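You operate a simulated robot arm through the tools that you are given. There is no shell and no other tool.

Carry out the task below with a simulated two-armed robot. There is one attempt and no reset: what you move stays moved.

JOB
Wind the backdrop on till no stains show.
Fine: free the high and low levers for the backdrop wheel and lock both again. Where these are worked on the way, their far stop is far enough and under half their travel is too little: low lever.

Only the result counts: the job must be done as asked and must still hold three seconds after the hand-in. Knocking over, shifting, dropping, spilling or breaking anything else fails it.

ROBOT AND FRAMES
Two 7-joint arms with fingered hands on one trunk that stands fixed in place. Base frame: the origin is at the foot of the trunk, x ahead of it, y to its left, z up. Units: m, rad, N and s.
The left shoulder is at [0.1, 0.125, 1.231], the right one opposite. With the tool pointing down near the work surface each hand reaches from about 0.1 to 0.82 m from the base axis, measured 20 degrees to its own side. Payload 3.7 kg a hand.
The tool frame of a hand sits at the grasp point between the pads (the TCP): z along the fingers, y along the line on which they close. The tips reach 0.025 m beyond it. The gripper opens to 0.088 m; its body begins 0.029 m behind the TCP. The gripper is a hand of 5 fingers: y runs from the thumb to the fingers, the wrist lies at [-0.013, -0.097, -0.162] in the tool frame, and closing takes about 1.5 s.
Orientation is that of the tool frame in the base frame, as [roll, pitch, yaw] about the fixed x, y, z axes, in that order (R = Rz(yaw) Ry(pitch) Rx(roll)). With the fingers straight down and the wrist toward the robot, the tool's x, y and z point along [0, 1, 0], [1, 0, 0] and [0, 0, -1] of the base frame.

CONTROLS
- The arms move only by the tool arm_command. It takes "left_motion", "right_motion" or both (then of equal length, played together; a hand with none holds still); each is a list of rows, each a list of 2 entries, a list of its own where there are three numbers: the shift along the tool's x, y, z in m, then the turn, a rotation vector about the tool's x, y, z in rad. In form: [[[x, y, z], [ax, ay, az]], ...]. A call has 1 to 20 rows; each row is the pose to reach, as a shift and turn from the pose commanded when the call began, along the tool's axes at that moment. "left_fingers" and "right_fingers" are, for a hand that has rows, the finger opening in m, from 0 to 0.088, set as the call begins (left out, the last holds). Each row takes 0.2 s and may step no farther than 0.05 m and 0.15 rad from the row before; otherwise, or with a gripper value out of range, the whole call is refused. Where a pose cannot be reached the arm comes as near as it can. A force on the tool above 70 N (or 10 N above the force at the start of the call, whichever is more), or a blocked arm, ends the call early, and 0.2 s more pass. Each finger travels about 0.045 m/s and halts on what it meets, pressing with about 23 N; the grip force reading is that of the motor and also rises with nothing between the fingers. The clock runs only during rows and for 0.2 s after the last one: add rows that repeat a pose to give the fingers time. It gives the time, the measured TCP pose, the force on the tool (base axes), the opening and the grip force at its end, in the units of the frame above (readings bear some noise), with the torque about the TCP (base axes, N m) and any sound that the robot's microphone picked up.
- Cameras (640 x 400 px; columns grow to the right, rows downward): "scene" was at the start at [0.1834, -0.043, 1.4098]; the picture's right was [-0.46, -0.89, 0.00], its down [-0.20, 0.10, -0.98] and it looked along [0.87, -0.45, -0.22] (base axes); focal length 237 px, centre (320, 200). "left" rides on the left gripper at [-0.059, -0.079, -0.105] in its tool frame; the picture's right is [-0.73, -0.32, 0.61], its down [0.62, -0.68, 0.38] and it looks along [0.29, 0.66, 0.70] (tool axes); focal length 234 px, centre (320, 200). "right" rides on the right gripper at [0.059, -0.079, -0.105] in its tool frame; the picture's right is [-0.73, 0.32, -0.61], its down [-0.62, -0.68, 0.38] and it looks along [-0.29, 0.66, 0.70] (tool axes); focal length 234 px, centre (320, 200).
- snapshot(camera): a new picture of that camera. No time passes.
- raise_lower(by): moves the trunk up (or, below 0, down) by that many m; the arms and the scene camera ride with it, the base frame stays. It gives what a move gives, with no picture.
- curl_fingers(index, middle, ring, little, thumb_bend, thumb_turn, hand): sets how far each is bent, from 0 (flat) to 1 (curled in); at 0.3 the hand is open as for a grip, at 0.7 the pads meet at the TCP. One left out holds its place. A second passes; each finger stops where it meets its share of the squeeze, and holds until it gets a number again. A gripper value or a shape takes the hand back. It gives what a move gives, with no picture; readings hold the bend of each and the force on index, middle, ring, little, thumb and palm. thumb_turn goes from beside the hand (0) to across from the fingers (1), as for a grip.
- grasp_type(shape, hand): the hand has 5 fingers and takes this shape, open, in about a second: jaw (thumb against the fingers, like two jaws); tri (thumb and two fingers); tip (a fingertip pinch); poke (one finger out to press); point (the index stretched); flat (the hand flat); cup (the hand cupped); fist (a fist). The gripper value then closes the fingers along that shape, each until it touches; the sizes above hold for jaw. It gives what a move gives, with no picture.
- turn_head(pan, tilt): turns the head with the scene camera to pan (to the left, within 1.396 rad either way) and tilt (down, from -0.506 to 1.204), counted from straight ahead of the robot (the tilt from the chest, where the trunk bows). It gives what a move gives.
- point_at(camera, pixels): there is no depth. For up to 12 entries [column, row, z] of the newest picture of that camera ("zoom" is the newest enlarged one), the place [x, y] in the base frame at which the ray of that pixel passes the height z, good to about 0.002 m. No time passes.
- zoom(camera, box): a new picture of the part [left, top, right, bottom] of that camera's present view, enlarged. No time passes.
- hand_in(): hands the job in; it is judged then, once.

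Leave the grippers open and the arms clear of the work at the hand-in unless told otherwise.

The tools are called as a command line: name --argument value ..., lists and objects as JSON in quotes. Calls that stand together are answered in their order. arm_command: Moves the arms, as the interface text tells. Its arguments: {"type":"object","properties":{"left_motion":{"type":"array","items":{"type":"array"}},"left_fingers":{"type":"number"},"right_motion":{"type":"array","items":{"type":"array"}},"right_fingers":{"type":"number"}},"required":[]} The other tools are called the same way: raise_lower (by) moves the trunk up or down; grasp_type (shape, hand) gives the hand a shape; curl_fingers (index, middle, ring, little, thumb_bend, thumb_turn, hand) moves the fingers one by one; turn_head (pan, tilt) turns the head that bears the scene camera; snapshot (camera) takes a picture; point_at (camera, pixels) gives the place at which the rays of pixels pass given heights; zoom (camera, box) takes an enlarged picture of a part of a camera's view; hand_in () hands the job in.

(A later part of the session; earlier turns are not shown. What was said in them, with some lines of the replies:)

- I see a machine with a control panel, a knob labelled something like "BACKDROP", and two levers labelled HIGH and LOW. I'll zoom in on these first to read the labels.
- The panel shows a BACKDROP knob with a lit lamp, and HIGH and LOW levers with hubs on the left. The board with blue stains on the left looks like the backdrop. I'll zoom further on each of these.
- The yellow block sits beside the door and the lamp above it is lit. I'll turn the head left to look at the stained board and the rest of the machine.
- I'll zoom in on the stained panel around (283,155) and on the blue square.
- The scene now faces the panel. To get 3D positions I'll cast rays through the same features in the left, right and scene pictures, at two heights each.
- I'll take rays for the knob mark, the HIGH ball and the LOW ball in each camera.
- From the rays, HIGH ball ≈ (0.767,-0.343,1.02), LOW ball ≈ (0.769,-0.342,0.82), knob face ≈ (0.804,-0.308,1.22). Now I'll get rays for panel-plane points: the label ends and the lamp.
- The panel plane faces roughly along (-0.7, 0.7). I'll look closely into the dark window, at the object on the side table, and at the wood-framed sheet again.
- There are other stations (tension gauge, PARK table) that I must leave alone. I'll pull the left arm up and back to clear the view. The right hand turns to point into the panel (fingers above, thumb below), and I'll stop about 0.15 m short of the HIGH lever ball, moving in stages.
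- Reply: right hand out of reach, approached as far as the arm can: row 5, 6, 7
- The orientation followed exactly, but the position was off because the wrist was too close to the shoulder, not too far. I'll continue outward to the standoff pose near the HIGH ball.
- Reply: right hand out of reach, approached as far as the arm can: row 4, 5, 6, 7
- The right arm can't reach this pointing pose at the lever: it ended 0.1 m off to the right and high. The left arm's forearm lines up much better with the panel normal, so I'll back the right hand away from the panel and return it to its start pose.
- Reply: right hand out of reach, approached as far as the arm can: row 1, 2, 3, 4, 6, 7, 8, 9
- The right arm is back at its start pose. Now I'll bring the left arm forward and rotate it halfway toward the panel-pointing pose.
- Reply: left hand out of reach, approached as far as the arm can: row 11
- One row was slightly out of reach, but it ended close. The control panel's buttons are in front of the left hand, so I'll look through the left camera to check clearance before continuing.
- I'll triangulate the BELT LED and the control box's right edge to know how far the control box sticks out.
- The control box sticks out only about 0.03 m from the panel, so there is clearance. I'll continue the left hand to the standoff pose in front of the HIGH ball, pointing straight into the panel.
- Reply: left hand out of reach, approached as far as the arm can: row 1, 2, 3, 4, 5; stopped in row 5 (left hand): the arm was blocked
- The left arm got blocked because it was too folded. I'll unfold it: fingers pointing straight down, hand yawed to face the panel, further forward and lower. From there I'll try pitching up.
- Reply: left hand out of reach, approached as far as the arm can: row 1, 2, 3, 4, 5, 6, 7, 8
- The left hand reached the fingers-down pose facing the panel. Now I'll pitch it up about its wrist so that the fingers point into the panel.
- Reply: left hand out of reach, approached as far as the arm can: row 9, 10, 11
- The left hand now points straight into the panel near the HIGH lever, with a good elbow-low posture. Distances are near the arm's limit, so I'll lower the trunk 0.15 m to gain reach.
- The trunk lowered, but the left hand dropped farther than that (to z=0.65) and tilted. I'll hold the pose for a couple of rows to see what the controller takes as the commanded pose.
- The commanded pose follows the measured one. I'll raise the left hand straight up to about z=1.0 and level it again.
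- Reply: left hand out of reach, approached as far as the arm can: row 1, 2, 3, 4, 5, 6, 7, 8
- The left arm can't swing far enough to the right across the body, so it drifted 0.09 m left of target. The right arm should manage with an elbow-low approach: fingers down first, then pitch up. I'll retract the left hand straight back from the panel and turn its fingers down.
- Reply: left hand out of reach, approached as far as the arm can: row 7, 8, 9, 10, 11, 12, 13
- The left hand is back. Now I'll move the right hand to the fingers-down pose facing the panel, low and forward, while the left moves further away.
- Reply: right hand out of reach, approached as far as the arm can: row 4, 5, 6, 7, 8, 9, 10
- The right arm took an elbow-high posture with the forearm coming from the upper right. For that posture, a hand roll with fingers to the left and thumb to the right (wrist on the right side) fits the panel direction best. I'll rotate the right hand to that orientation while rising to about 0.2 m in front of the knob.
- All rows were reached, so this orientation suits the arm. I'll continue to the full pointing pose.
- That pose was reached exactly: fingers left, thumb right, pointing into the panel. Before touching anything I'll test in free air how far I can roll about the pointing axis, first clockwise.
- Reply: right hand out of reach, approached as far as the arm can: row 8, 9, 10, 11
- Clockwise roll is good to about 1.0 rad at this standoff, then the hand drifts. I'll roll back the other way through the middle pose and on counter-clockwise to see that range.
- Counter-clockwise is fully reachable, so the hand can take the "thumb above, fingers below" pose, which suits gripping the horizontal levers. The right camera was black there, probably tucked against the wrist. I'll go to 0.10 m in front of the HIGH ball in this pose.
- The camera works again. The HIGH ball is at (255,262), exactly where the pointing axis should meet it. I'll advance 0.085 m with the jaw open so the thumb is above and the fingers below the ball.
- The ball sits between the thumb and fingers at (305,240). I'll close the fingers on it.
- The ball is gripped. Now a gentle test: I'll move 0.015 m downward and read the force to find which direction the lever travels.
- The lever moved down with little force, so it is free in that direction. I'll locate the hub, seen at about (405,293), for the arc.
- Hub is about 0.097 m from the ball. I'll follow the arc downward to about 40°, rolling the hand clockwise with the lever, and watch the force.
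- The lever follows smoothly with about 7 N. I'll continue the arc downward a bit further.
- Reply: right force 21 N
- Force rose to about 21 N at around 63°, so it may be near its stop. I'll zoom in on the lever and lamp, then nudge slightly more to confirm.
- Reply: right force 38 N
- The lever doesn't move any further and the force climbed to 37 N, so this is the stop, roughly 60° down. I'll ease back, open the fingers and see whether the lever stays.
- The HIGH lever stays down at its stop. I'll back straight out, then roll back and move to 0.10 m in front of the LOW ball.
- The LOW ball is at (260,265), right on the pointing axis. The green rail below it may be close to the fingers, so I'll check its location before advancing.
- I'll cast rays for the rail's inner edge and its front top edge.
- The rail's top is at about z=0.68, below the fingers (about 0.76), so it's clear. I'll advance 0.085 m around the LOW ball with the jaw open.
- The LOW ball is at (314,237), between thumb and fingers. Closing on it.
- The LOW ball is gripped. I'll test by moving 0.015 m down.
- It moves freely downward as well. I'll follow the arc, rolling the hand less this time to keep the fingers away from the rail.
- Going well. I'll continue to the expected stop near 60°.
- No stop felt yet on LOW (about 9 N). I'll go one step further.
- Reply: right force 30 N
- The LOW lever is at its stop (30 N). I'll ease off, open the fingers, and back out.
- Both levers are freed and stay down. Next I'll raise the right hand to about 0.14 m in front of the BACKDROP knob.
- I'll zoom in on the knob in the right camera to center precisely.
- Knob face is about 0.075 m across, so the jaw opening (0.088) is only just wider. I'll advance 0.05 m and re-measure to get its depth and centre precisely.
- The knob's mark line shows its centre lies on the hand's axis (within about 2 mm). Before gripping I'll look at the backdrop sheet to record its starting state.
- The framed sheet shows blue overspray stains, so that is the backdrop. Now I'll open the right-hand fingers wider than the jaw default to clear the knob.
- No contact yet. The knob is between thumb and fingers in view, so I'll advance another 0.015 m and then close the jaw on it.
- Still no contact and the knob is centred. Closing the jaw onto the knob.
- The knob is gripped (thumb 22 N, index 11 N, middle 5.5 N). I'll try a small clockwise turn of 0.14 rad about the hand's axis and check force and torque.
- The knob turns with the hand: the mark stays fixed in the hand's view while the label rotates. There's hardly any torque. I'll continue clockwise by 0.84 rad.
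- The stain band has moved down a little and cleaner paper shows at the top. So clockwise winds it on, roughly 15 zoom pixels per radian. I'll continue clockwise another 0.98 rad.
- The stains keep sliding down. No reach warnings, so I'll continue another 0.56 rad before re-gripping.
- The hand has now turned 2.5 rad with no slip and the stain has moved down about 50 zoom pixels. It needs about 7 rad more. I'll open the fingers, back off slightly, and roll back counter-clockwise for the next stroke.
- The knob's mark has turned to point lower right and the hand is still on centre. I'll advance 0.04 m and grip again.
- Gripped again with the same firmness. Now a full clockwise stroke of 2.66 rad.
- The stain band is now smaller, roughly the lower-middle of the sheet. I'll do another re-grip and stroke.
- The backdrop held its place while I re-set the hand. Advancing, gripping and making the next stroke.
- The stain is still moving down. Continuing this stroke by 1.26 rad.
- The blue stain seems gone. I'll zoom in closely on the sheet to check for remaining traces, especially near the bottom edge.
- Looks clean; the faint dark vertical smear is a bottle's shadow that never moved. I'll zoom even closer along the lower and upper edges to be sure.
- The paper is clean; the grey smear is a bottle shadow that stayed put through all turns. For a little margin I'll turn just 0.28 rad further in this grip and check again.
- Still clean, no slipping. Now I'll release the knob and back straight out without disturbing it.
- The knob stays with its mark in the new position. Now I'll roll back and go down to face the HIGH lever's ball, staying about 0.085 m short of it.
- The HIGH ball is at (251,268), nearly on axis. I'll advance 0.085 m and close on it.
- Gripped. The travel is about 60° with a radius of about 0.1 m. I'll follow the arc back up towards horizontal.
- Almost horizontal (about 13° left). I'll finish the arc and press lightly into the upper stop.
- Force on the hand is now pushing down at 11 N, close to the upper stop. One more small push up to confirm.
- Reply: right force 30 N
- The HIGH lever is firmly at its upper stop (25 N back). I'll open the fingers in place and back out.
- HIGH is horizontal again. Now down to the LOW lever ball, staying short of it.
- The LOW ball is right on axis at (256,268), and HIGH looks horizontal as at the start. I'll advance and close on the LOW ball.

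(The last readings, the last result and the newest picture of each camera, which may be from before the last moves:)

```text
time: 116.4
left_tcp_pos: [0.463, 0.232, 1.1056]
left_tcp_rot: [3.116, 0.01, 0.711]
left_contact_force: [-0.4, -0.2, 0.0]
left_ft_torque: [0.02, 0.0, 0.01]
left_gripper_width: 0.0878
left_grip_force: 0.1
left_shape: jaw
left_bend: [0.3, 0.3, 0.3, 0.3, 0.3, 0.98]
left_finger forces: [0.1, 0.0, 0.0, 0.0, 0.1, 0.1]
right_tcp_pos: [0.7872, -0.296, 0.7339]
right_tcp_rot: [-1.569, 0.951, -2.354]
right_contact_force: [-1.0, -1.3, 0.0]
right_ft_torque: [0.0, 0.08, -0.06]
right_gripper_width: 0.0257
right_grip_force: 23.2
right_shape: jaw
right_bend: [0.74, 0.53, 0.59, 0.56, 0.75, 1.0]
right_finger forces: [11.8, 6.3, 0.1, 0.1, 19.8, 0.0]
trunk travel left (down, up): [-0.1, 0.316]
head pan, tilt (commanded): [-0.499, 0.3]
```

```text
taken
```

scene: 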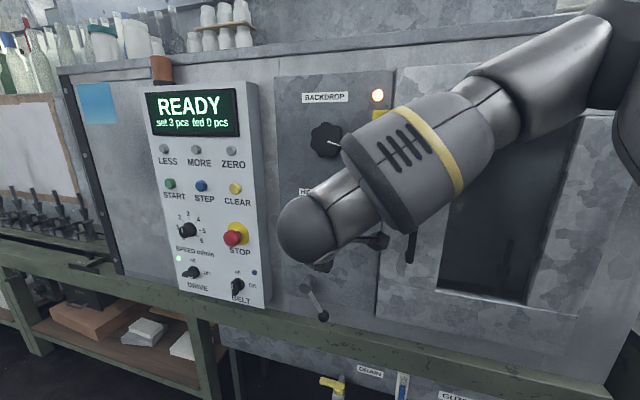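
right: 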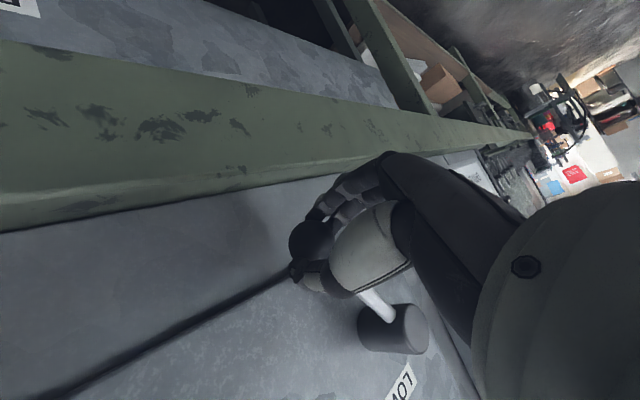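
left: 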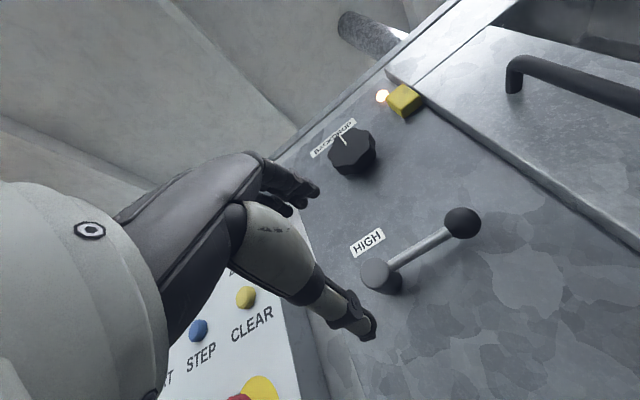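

Gripped. Following the arc back up.

arm_command --right_motion '[[[0.0003, -0.0147, 0], [0, 0, -0.1]], [[-0.0014, -0.0286, 0], [0, 0, -0.19]], [[-0.005, -0.0421, 0], [0, 0, -0.28]], [[-0.0104, -0.055, 0], [0, 0, -0.37]], [[-0.0176, -0.067, 0], [0, 0, -0.46]], [[-0.0264, -0.0779, 0], [0, 0, -0.55]]]'

snapshot --camera "right"

```text
time: 117.8
left_tcp_pos: [0.4639, 0.231, 1.1056]
left_tcp_rot: [3.12, 0.012, 0.709]
left_contact_force: [0.2, -0.8, 0.8]
left_ft_torque: [0.01, 0.0, 0.0]
left_gripper_width: 0.0878
left_grip_force: 0.0
left_shape: jaw
left_bend: [0.3, 0.3, 0.3, 0.3, 0.3, 0.98]
left_finger forces: [0.1, 0.1, 0.0, 0.1, 0.1, 0.0]
right_tcp_pos: [0.7542, -0.3299, 0.7998]
right_tcp_rot: [-1.572, 0.399, -2.356]
right_contact_force: [-2.9, -5.6, -4.7]
right_ft_torque: [-0.12, 0.35, -0.12]
right_gripper_width: 0.0254
right_grip_force: 23.4
right_shape: jaw
right_bend: [0.74, 0.52, 0.55, 0.56, 0.75, 1.0]
right_finger forces: [13.6, 7.0, 3.7, 0.1, 20.6, 0.0]
trunk travel left (down, up): [-0.1, 0.316]
head pan, tilt (commanded): [-0.499, 0.3]
```

```text
taken
```

right: 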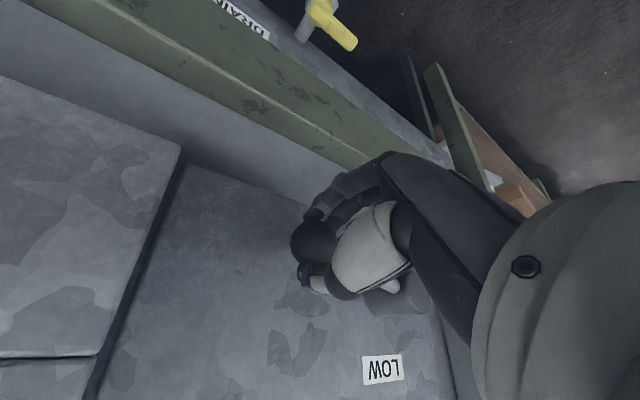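

Almost horizontal. Finishing the arc into the upper stop.

arm_command --right_motion '[[[-0.0028, -0.0118, 0], [0, 0, -0.05]], [[-0.0058, -0.0214, 0], [0, 0, -0.1]], [[-0.0077, -0.0261, 0], [0, 0, -0.13]], [[-0.0092, -0.0295, 0], [0, 0, -0.13]]]'

snapshot --camera "right"

```text
time: 118.8
left_tcp_pos: [0.4654, 0.2312, 1.1051]
left_tcp_rot: [3.12, 0.013, 0.71]
left_contact_force: [0.8, 0.0, -0.1]
left_ft_torque: [0.01, -0.03, 0.02]
left_gripper_width: 0.0878
left_grip_force: 0.0
left_shape: jaw
left_bend: [0.3, 0.3, 0.3, 0.3, 0.3, 0.98]
left_finger forces: [0.0, 0.0, 0.1, 0.0, 0.0, 0.0]
right_tcp_pos: [0.7521, -0.3321, 0.8267]
right_tcp_rot: [-1.578, 0.266, -2.356]
right_contact_force: [-4.2, -8.7, -17.6]
right_ft_torque: [-0.01, 0.67, -0.15]
right_gripper_width: 0.0259
right_grip_force: 23.0
right_shape: jaw
right_bend: [0.73, 0.49, 0.47, 0.56, 0.76, 1.0]
right_finger forces: [19.3, 9.6, 4.5, 0.0, 14.6, 0.0]
trunk travel left (down, up): [-0.1, 0.316]
head pan, tilt (commanded): [-0.499, 0.3]
```

```text
taken
```

right: 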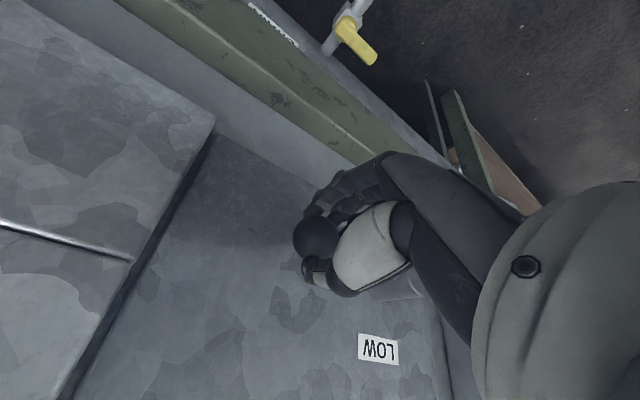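

One more light push up to make sure LOW is fully at its stop.

arm_command --right_motion '[[[-0.0012, -0.0048, 0], [0, 0, 0]], [[-0.0018, -0.008, 0], [0, 0, 0]], [[-0.0018, -0.008, 0], [0, 0, 0]]]'

snapshot --camera "right"

```text
time: 119.6
left_tcp_pos: [0.4652, 0.2303, 1.1044]
left_tcp_rot: [3.12, 0.011, 0.71]
left_contact_force: [-0.6, 0.0, 1.2]
left_ft_torque: [-0.02, 0.01, -0.03]
left_gripper_width: 0.0879
left_grip_force: 0.1
left_shape: jaw
left_bend: [0.3, 0.3, 0.3, 0.3, 0.3, 0.98]
left_finger forces: [0.0, 0.0, 0.0, 0.0, 0.0, 0.0]
right_tcp_pos: [0.7507, -0.3333, 0.8334]
right_tcp_rot: [-1.581, 0.264, -2.36]
right_contact_force: [-6.6, -5.4, -29.1]
right_ft_torque: [0.12, 0.91, -0.11]
right_gripper_width: 0.0295
right_grip_force: 23.2
right_shape: jaw
right_bend: [0.73, 0.45, 0.4, 0.56, 0.79, 1.0]
right_finger forces: [22.6, 12.2, 4.7, 0.0, 10.2, 0.1]
trunk travel left (down, up): [-0.1, 0.316]
head pan, tilt (commanded): [-0.499, 0.3]
```

```text
taken
```

right: 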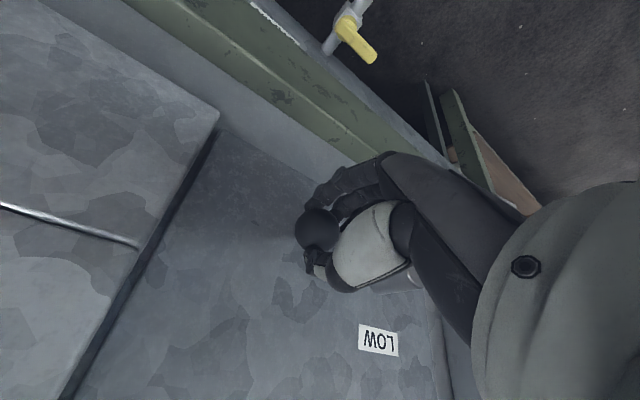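

LOW is at its upper stop (29 N back). I'll open the fingers in place and back out well clear.

arm_command --right_motion '[[[0, 0, 0], [0, 0, 0]], [[0, 0, 0], [0, 0, 0]], [[0, 0, 0], [0, 0, 0]], [[0, 0.003, 0], [0, 0, 0]], [[0, 0.006, 0], [0, 0, 0]], [[0, 0.006, 0], [0, 0, 0]], [[0, 0.006, 0], [0, 0, 0]], [[0, 0.006, -0.03], [0, 0, 0]], [[0, 0.006, -0.06], [0, 0, 0]], [[0, 0.006, -0.1], [0, 0, 0]], [[0, 0.006, -0.14], [0, 0, 0]]]' --right_fingers 0.088

snapshot --camera "right"

snapshot --camera "scene"

```text
time: 122.0
left_tcp_pos: [0.4637, 0.2327, 1.1069]
left_tcp_rot: [3.117, 0.01, 0.709]
left_contact_force: [-0.1, -0.3, 0.7]
left_ft_torque: [0.03, 0.01, -0.02]
left_gripper_width: 0.0876
left_grip_force: 0.0
left_shape: jaw
left_bend: [0.3, 0.3, 0.3, 0.3, 0.3, 0.98]
left_finger forces: [0.1, 0.0, 0.0, 0.0, 0.1, 0.0]
right_tcp_pos: [0.6553, -0.2323, 0.8363]
right_tcp_rot: [-1.571, 0.27, -2.357]
right_contact_force: [0.4, 0.8, 0.5]
right_ft_torque: [-0.01, 0.03, -0.02]
right_gripper_width: 0.0879
right_grip_force: 0.2
right_shape: jaw
right_bend: [0.3, 0.3, 0.3, 0.3, 0.3, 0.98]
right_finger forces: [0.0, 0.0, 0.1, 0.0, 0.1, 0.1]
trunk travel left (down, up): [-0.1, 0.316]
head pan, tilt (commanded): [-0.499, 0.3]
```

```text
taken
```

right: 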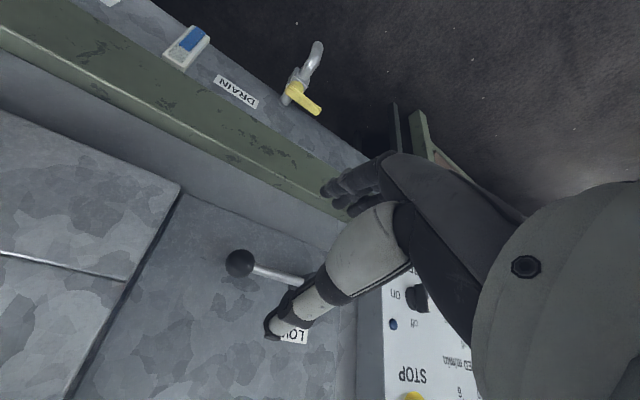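

```text
taken
```

scene: 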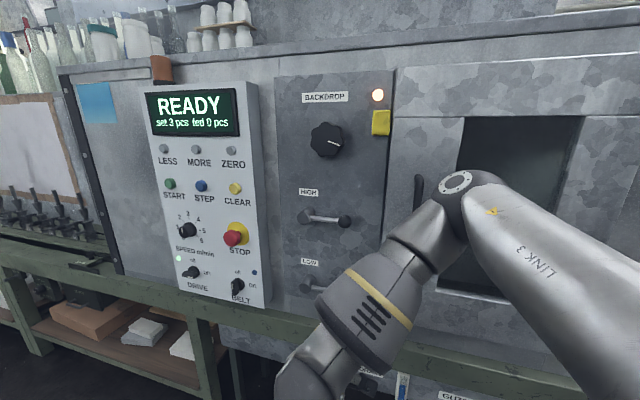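

Both levers are back up. I'll withdraw the right arm further from the panel and check everything.

arm_command --right_motion '[[[-0.006, -0.022, -0.024], [0, 0, 0]], [[-0.012, -0.044, -0.048], [0, 0, 0]], [[-0.018, -0.066, -0.072], [0, 0, 0]], [[-0.024, -0.088, -0.096], [0, 0, 0]], [[-0.03, -0.11, -0.12], [0, 0, 0]]]'

turn_head --pan -0.3 --tilt 0.3

snapshot --camera "scene"

```text
time: 123.2
left_tcp_pos: [0.4637, 0.2328, 1.1066]
left_tcp_rot: [3.117, 0.009, 0.711]
left_contact_force: [0.1, -0.1, -0.4]
left_ft_torque: [0.02, -0.01, -0.01]
left_gripper_width: 0.0876
left_grip_force: 0.0
left_shape: jaw
left_bend: [0.3, 0.3, 0.3, 0.3, 0.3, 0.98]
left_finger forces: [0.1, 0.1, 0.0, 0.1, 0.0, 0.1]
right_tcp_pos: [0.5769, -0.1686, 0.9504]
right_tcp_rot: [-1.571, 0.272, -2.355]
right_contact_force: [-0.9, 0.7, -0.6]
right_ft_torque: [-0.01, 0.0, 0.0]
right_gripper_width: 0.0876
right_grip_force: 0.0
right_shape: jaw
right_bend: [0.3, 0.3, 0.3, 0.3, 0.3, 0.98]
right_finger forces: [0.0, 0.0, 0.0, 0.0, 0.0, 0.1]
right hand out of reach, approached as far as the arm can: row 4, 5
trunk travel left (down, up): [-0.1, 0.316]
head pan, tilt (commanded): [-0.499, 0.3]
```

```text
time: 124.0
left_tcp_pos: [0.4634, 0.233, 1.1054]
left_tcp_rot: [3.117, 0.012, 0.71]
left_contact_force: [-1.0, -0.5, -1.0]
left_ft_torque: [0.03, -0.01, 0.01]
left_gripper_width: 0.0879
left_grip_force: 0.0
left_shape: jaw
left_bend: [0.3, 0.3, 0.3, 0.3, 0.3, 0.98]
left_finger forces: [0.0, 0.1, 0.0, 0.1, 0.0, 0.1]
right_tcp_pos: [0.5781, -0.1704, 0.9501]
right_tcp_rot: [-1.573, 0.269, -2.356]
right_contact_force: [0.7, -0.5, 0.1]
right_ft_torque: [-0.02, -0.03, 0.0]
right_gripper_width: 0.0878
right_grip_force: 0.0
right_shape: jaw
right_bend: [0.3, 0.3, 0.3, 0.3, 0.3, 0.98]
right_finger forces: [0.1, 0.1, 0.0, 0.0, 0.1, 0.0]
trunk travel left (down, up): [-0.1, 0.316]
head pan, tilt (commanded): [-0.3, 0.3]
```

```text
taken
```

scene: 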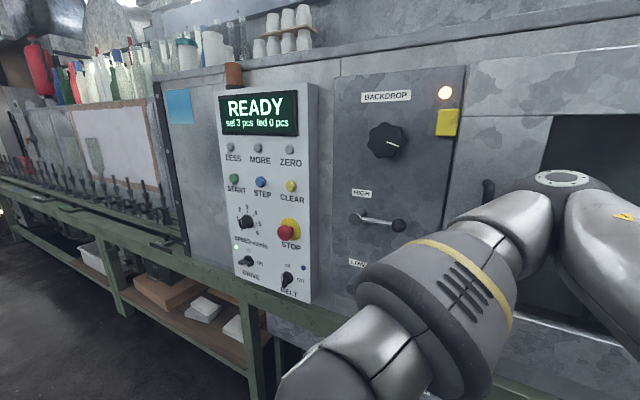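

LOW is hidden by the arm. I'll raise the right hand to a clear spot in front of and above the panel to view it.

arm_command --right_motion '[[[-0.0162, -0.0305, 0.007], [0, 0, 0]], [[-0.0324, -0.0611, 0.014], [0, 0, 0]], [[-0.0486, -0.0916, 0.021], [0, 0, 0]], [[-0.0648, -0.1222, 0.028], [0, 0, 0]], [[-0.081, -0.1527, 0.035], [0, 0, 0]], [[-0.0972, -0.1832, 0.042], [0, 0, 0]], [[-0.1134, -0.2138, 0.049], [0, 0, 0]], [[-0.1296, -0.2443, 0.05], [0, 0, 0]]]'

turn_head --pan -0.5 --tilt 0.4

snapshot --camera "scene"

zoom --camera "scene" --box '[260, 50, 420, 310]'

```text
time: 125.8
left_tcp_pos: [0.4652, 0.2312, 1.1054]
left_tcp_rot: [3.119, 0.013, 0.709]
left_contact_force: [0.3, -0.3, 0.4]
left_ft_torque: [0.03, 0.01, 0.02]
left_gripper_width: 0.0879
left_grip_force: 0.0
left_shape: jaw
left_bend: [0.3, 0.3, 0.3, 0.3, 0.3, 0.98]
left_finger forces: [0.0, 0.0, 0.0, 0.0, 0.1, 0.0]
right_tcp_pos: [0.6567, -0.1652, 1.2175]
right_tcp_rot: [-1.574, 0.269, -2.359]
right_contact_force: [0.7, 0.0, 0.1]
right_ft_torque: [-0.01, -0.05, 0.01]
right_gripper_width: 0.0878
right_grip_force: 0.0
right_shape: jaw
right_bend: [0.3, 0.3, 0.3, 0.3, 0.3, 0.98]
right_finger forces: [0.1, 0.0, 0.0, 0.0, 0.0, 0.0]
trunk travel left (down, up): [-0.1, 0.316]
head pan, tilt (commanded): [-0.3, 0.3]
```

```text
time: 126.5
left_tcp_pos: [0.4648, 0.2314, 1.1061]
left_tcp_rot: [3.119, 0.008, 0.711]
left_contact_force: [0.1, -0.7, 0.4]
left_ft_torque: [0.01, -0.01, 0.04]
left_gripper_width: 0.0877
left_grip_force: 0.0
left_shape: jaw
left_bend: [0.3, 0.3, 0.3, 0.3, 0.3, 0.98]
left_finger forces: [0.0, 0.0, 0.0, 0.0, 0.0, 0.0]
right_tcp_pos: [0.655, -0.1643, 1.2203]
right_tcp_rot: [-1.572, 0.273, -2.356]
right_contact_force: [0.2, 1.0, 0.4]
right_ft_torque: [0.02, 0.0, 0.02]
right_gripper_width: 0.0878
right_grip_force: 0.2
right_shape: jaw
right_bend: [0.3, 0.3, 0.3, 0.3, 0.3, 0.98]
right_finger forces: [0.0, 0.1, 0.0, 0.1, 0.1, 0.0]
trunk travel left (down, up): [-0.1, 0.316]
head pan, tilt (commanded): [-0.499, 0.4]
```

```text
taken
```

scene: 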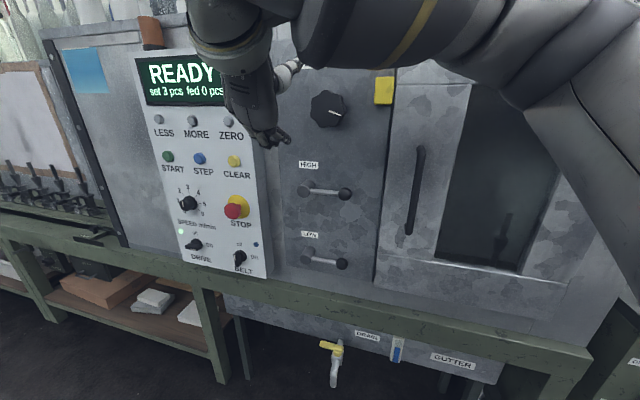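

```text
1.54 times, centred on (340, 180) of scene
```

zoom: 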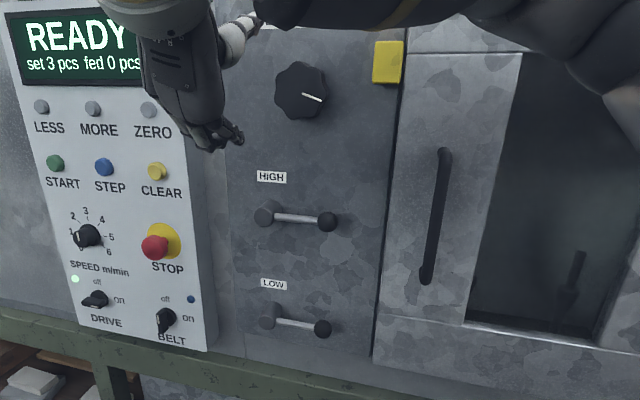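

Both levers are horizontal again and the knob's mark is unchanged. I'll check the backdrop one final time.

turn_head --pan -0.1 --tilt 0.25

snapshot --camera "scene"

zoom --camera "scene" --box '[155, 115, 230, 200]'

```text
time: 127.3
left_tcp_pos: [0.4631, 0.2328, 1.1073]
left_tcp_rot: [3.118, 0.011, 0.71]
left_contact_force: [-0.1, 0.2, 0.1]
left_ft_torque: [-0.01, -0.01, -0.01]
left_gripper_width: 0.0881
left_grip_force: 0.0
left_shape: jaw
left_bend: [0.3, 0.3, 0.3, 0.3, 0.3, 0.98]
left_finger forces: [0.1, 0.0, 0.0, 0.0, 0.0, 0.0]
right_tcp_pos: [0.6551, -0.1645, 1.2188]
right_tcp_rot: [-1.572, 0.273, -2.358]
right_contact_force: [0.4, -0.5, 0.0]
right_ft_torque: [0.01, 0.01, -0.01]
right_gripper_width: 0.0876
right_grip_force: 0.0
right_shape: jaw
right_bend: [0.3, 0.3, 0.3, 0.3, 0.3, 0.98]
right_finger forces: [0.1, 0.1, 0.1, 0.0, 0.0, 0.1]
trunk travel left (down, up): [-0.1, 0.316]
head pan, tilt (commanded): [-0.099, 0.25]
```

```text
taken
```

scene: 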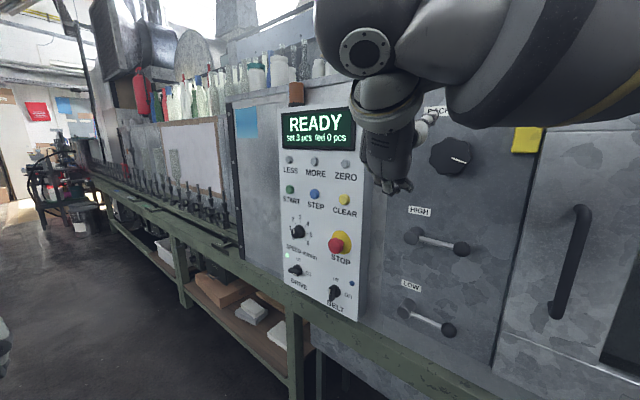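

```text
4.71 times, centred on (192, 158) of scene
```

zoom: 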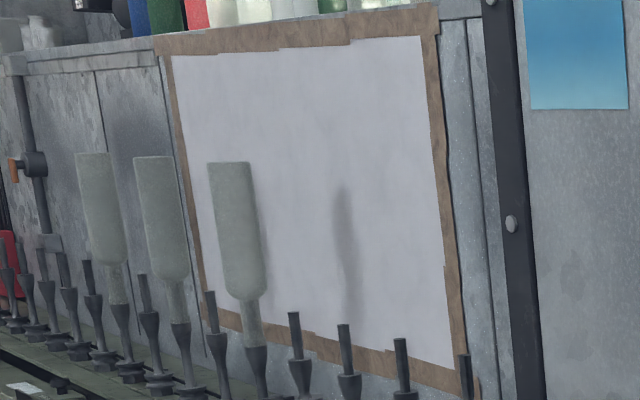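

The backdrop is clean: only the bottle's shadow shows, and it has stayed in the same place throughout. Both levers are locked at their upper stops. The grippers are open and the right hand is about 0.2 m clear of the panel. Handing in.

hand_in

```text
The job is handed in.
```

The backdrop is wound on and no stains show. Both levers are locked again, and the job is handed in; the hand-in gave no verdict.

- **Levers freed:** I moved the HIGH and LOW levers down about 60° each, to their far stops.
- **Backdrop:** I turned the BACKDROP wheel clockwise about 8 rad (roughly 1.3 turns), with the hand re-gripped twice. Close zooms showed no blue left. The one grey smear stayed in place through every turn, so I took it for a bottle's shadow.
- **Levers locked:** I brought both back up to their upper stops, where they pushed back with about 25–30 N. They look horizontal, as at the start.
- **Arms:** Both grippers are open. The right hand is about 0.2 m from the panel and the left is well back.

I saw no sign of anything else being touched or moved. The trunk is 0.15 m lower than at the start, because I needed the reach.
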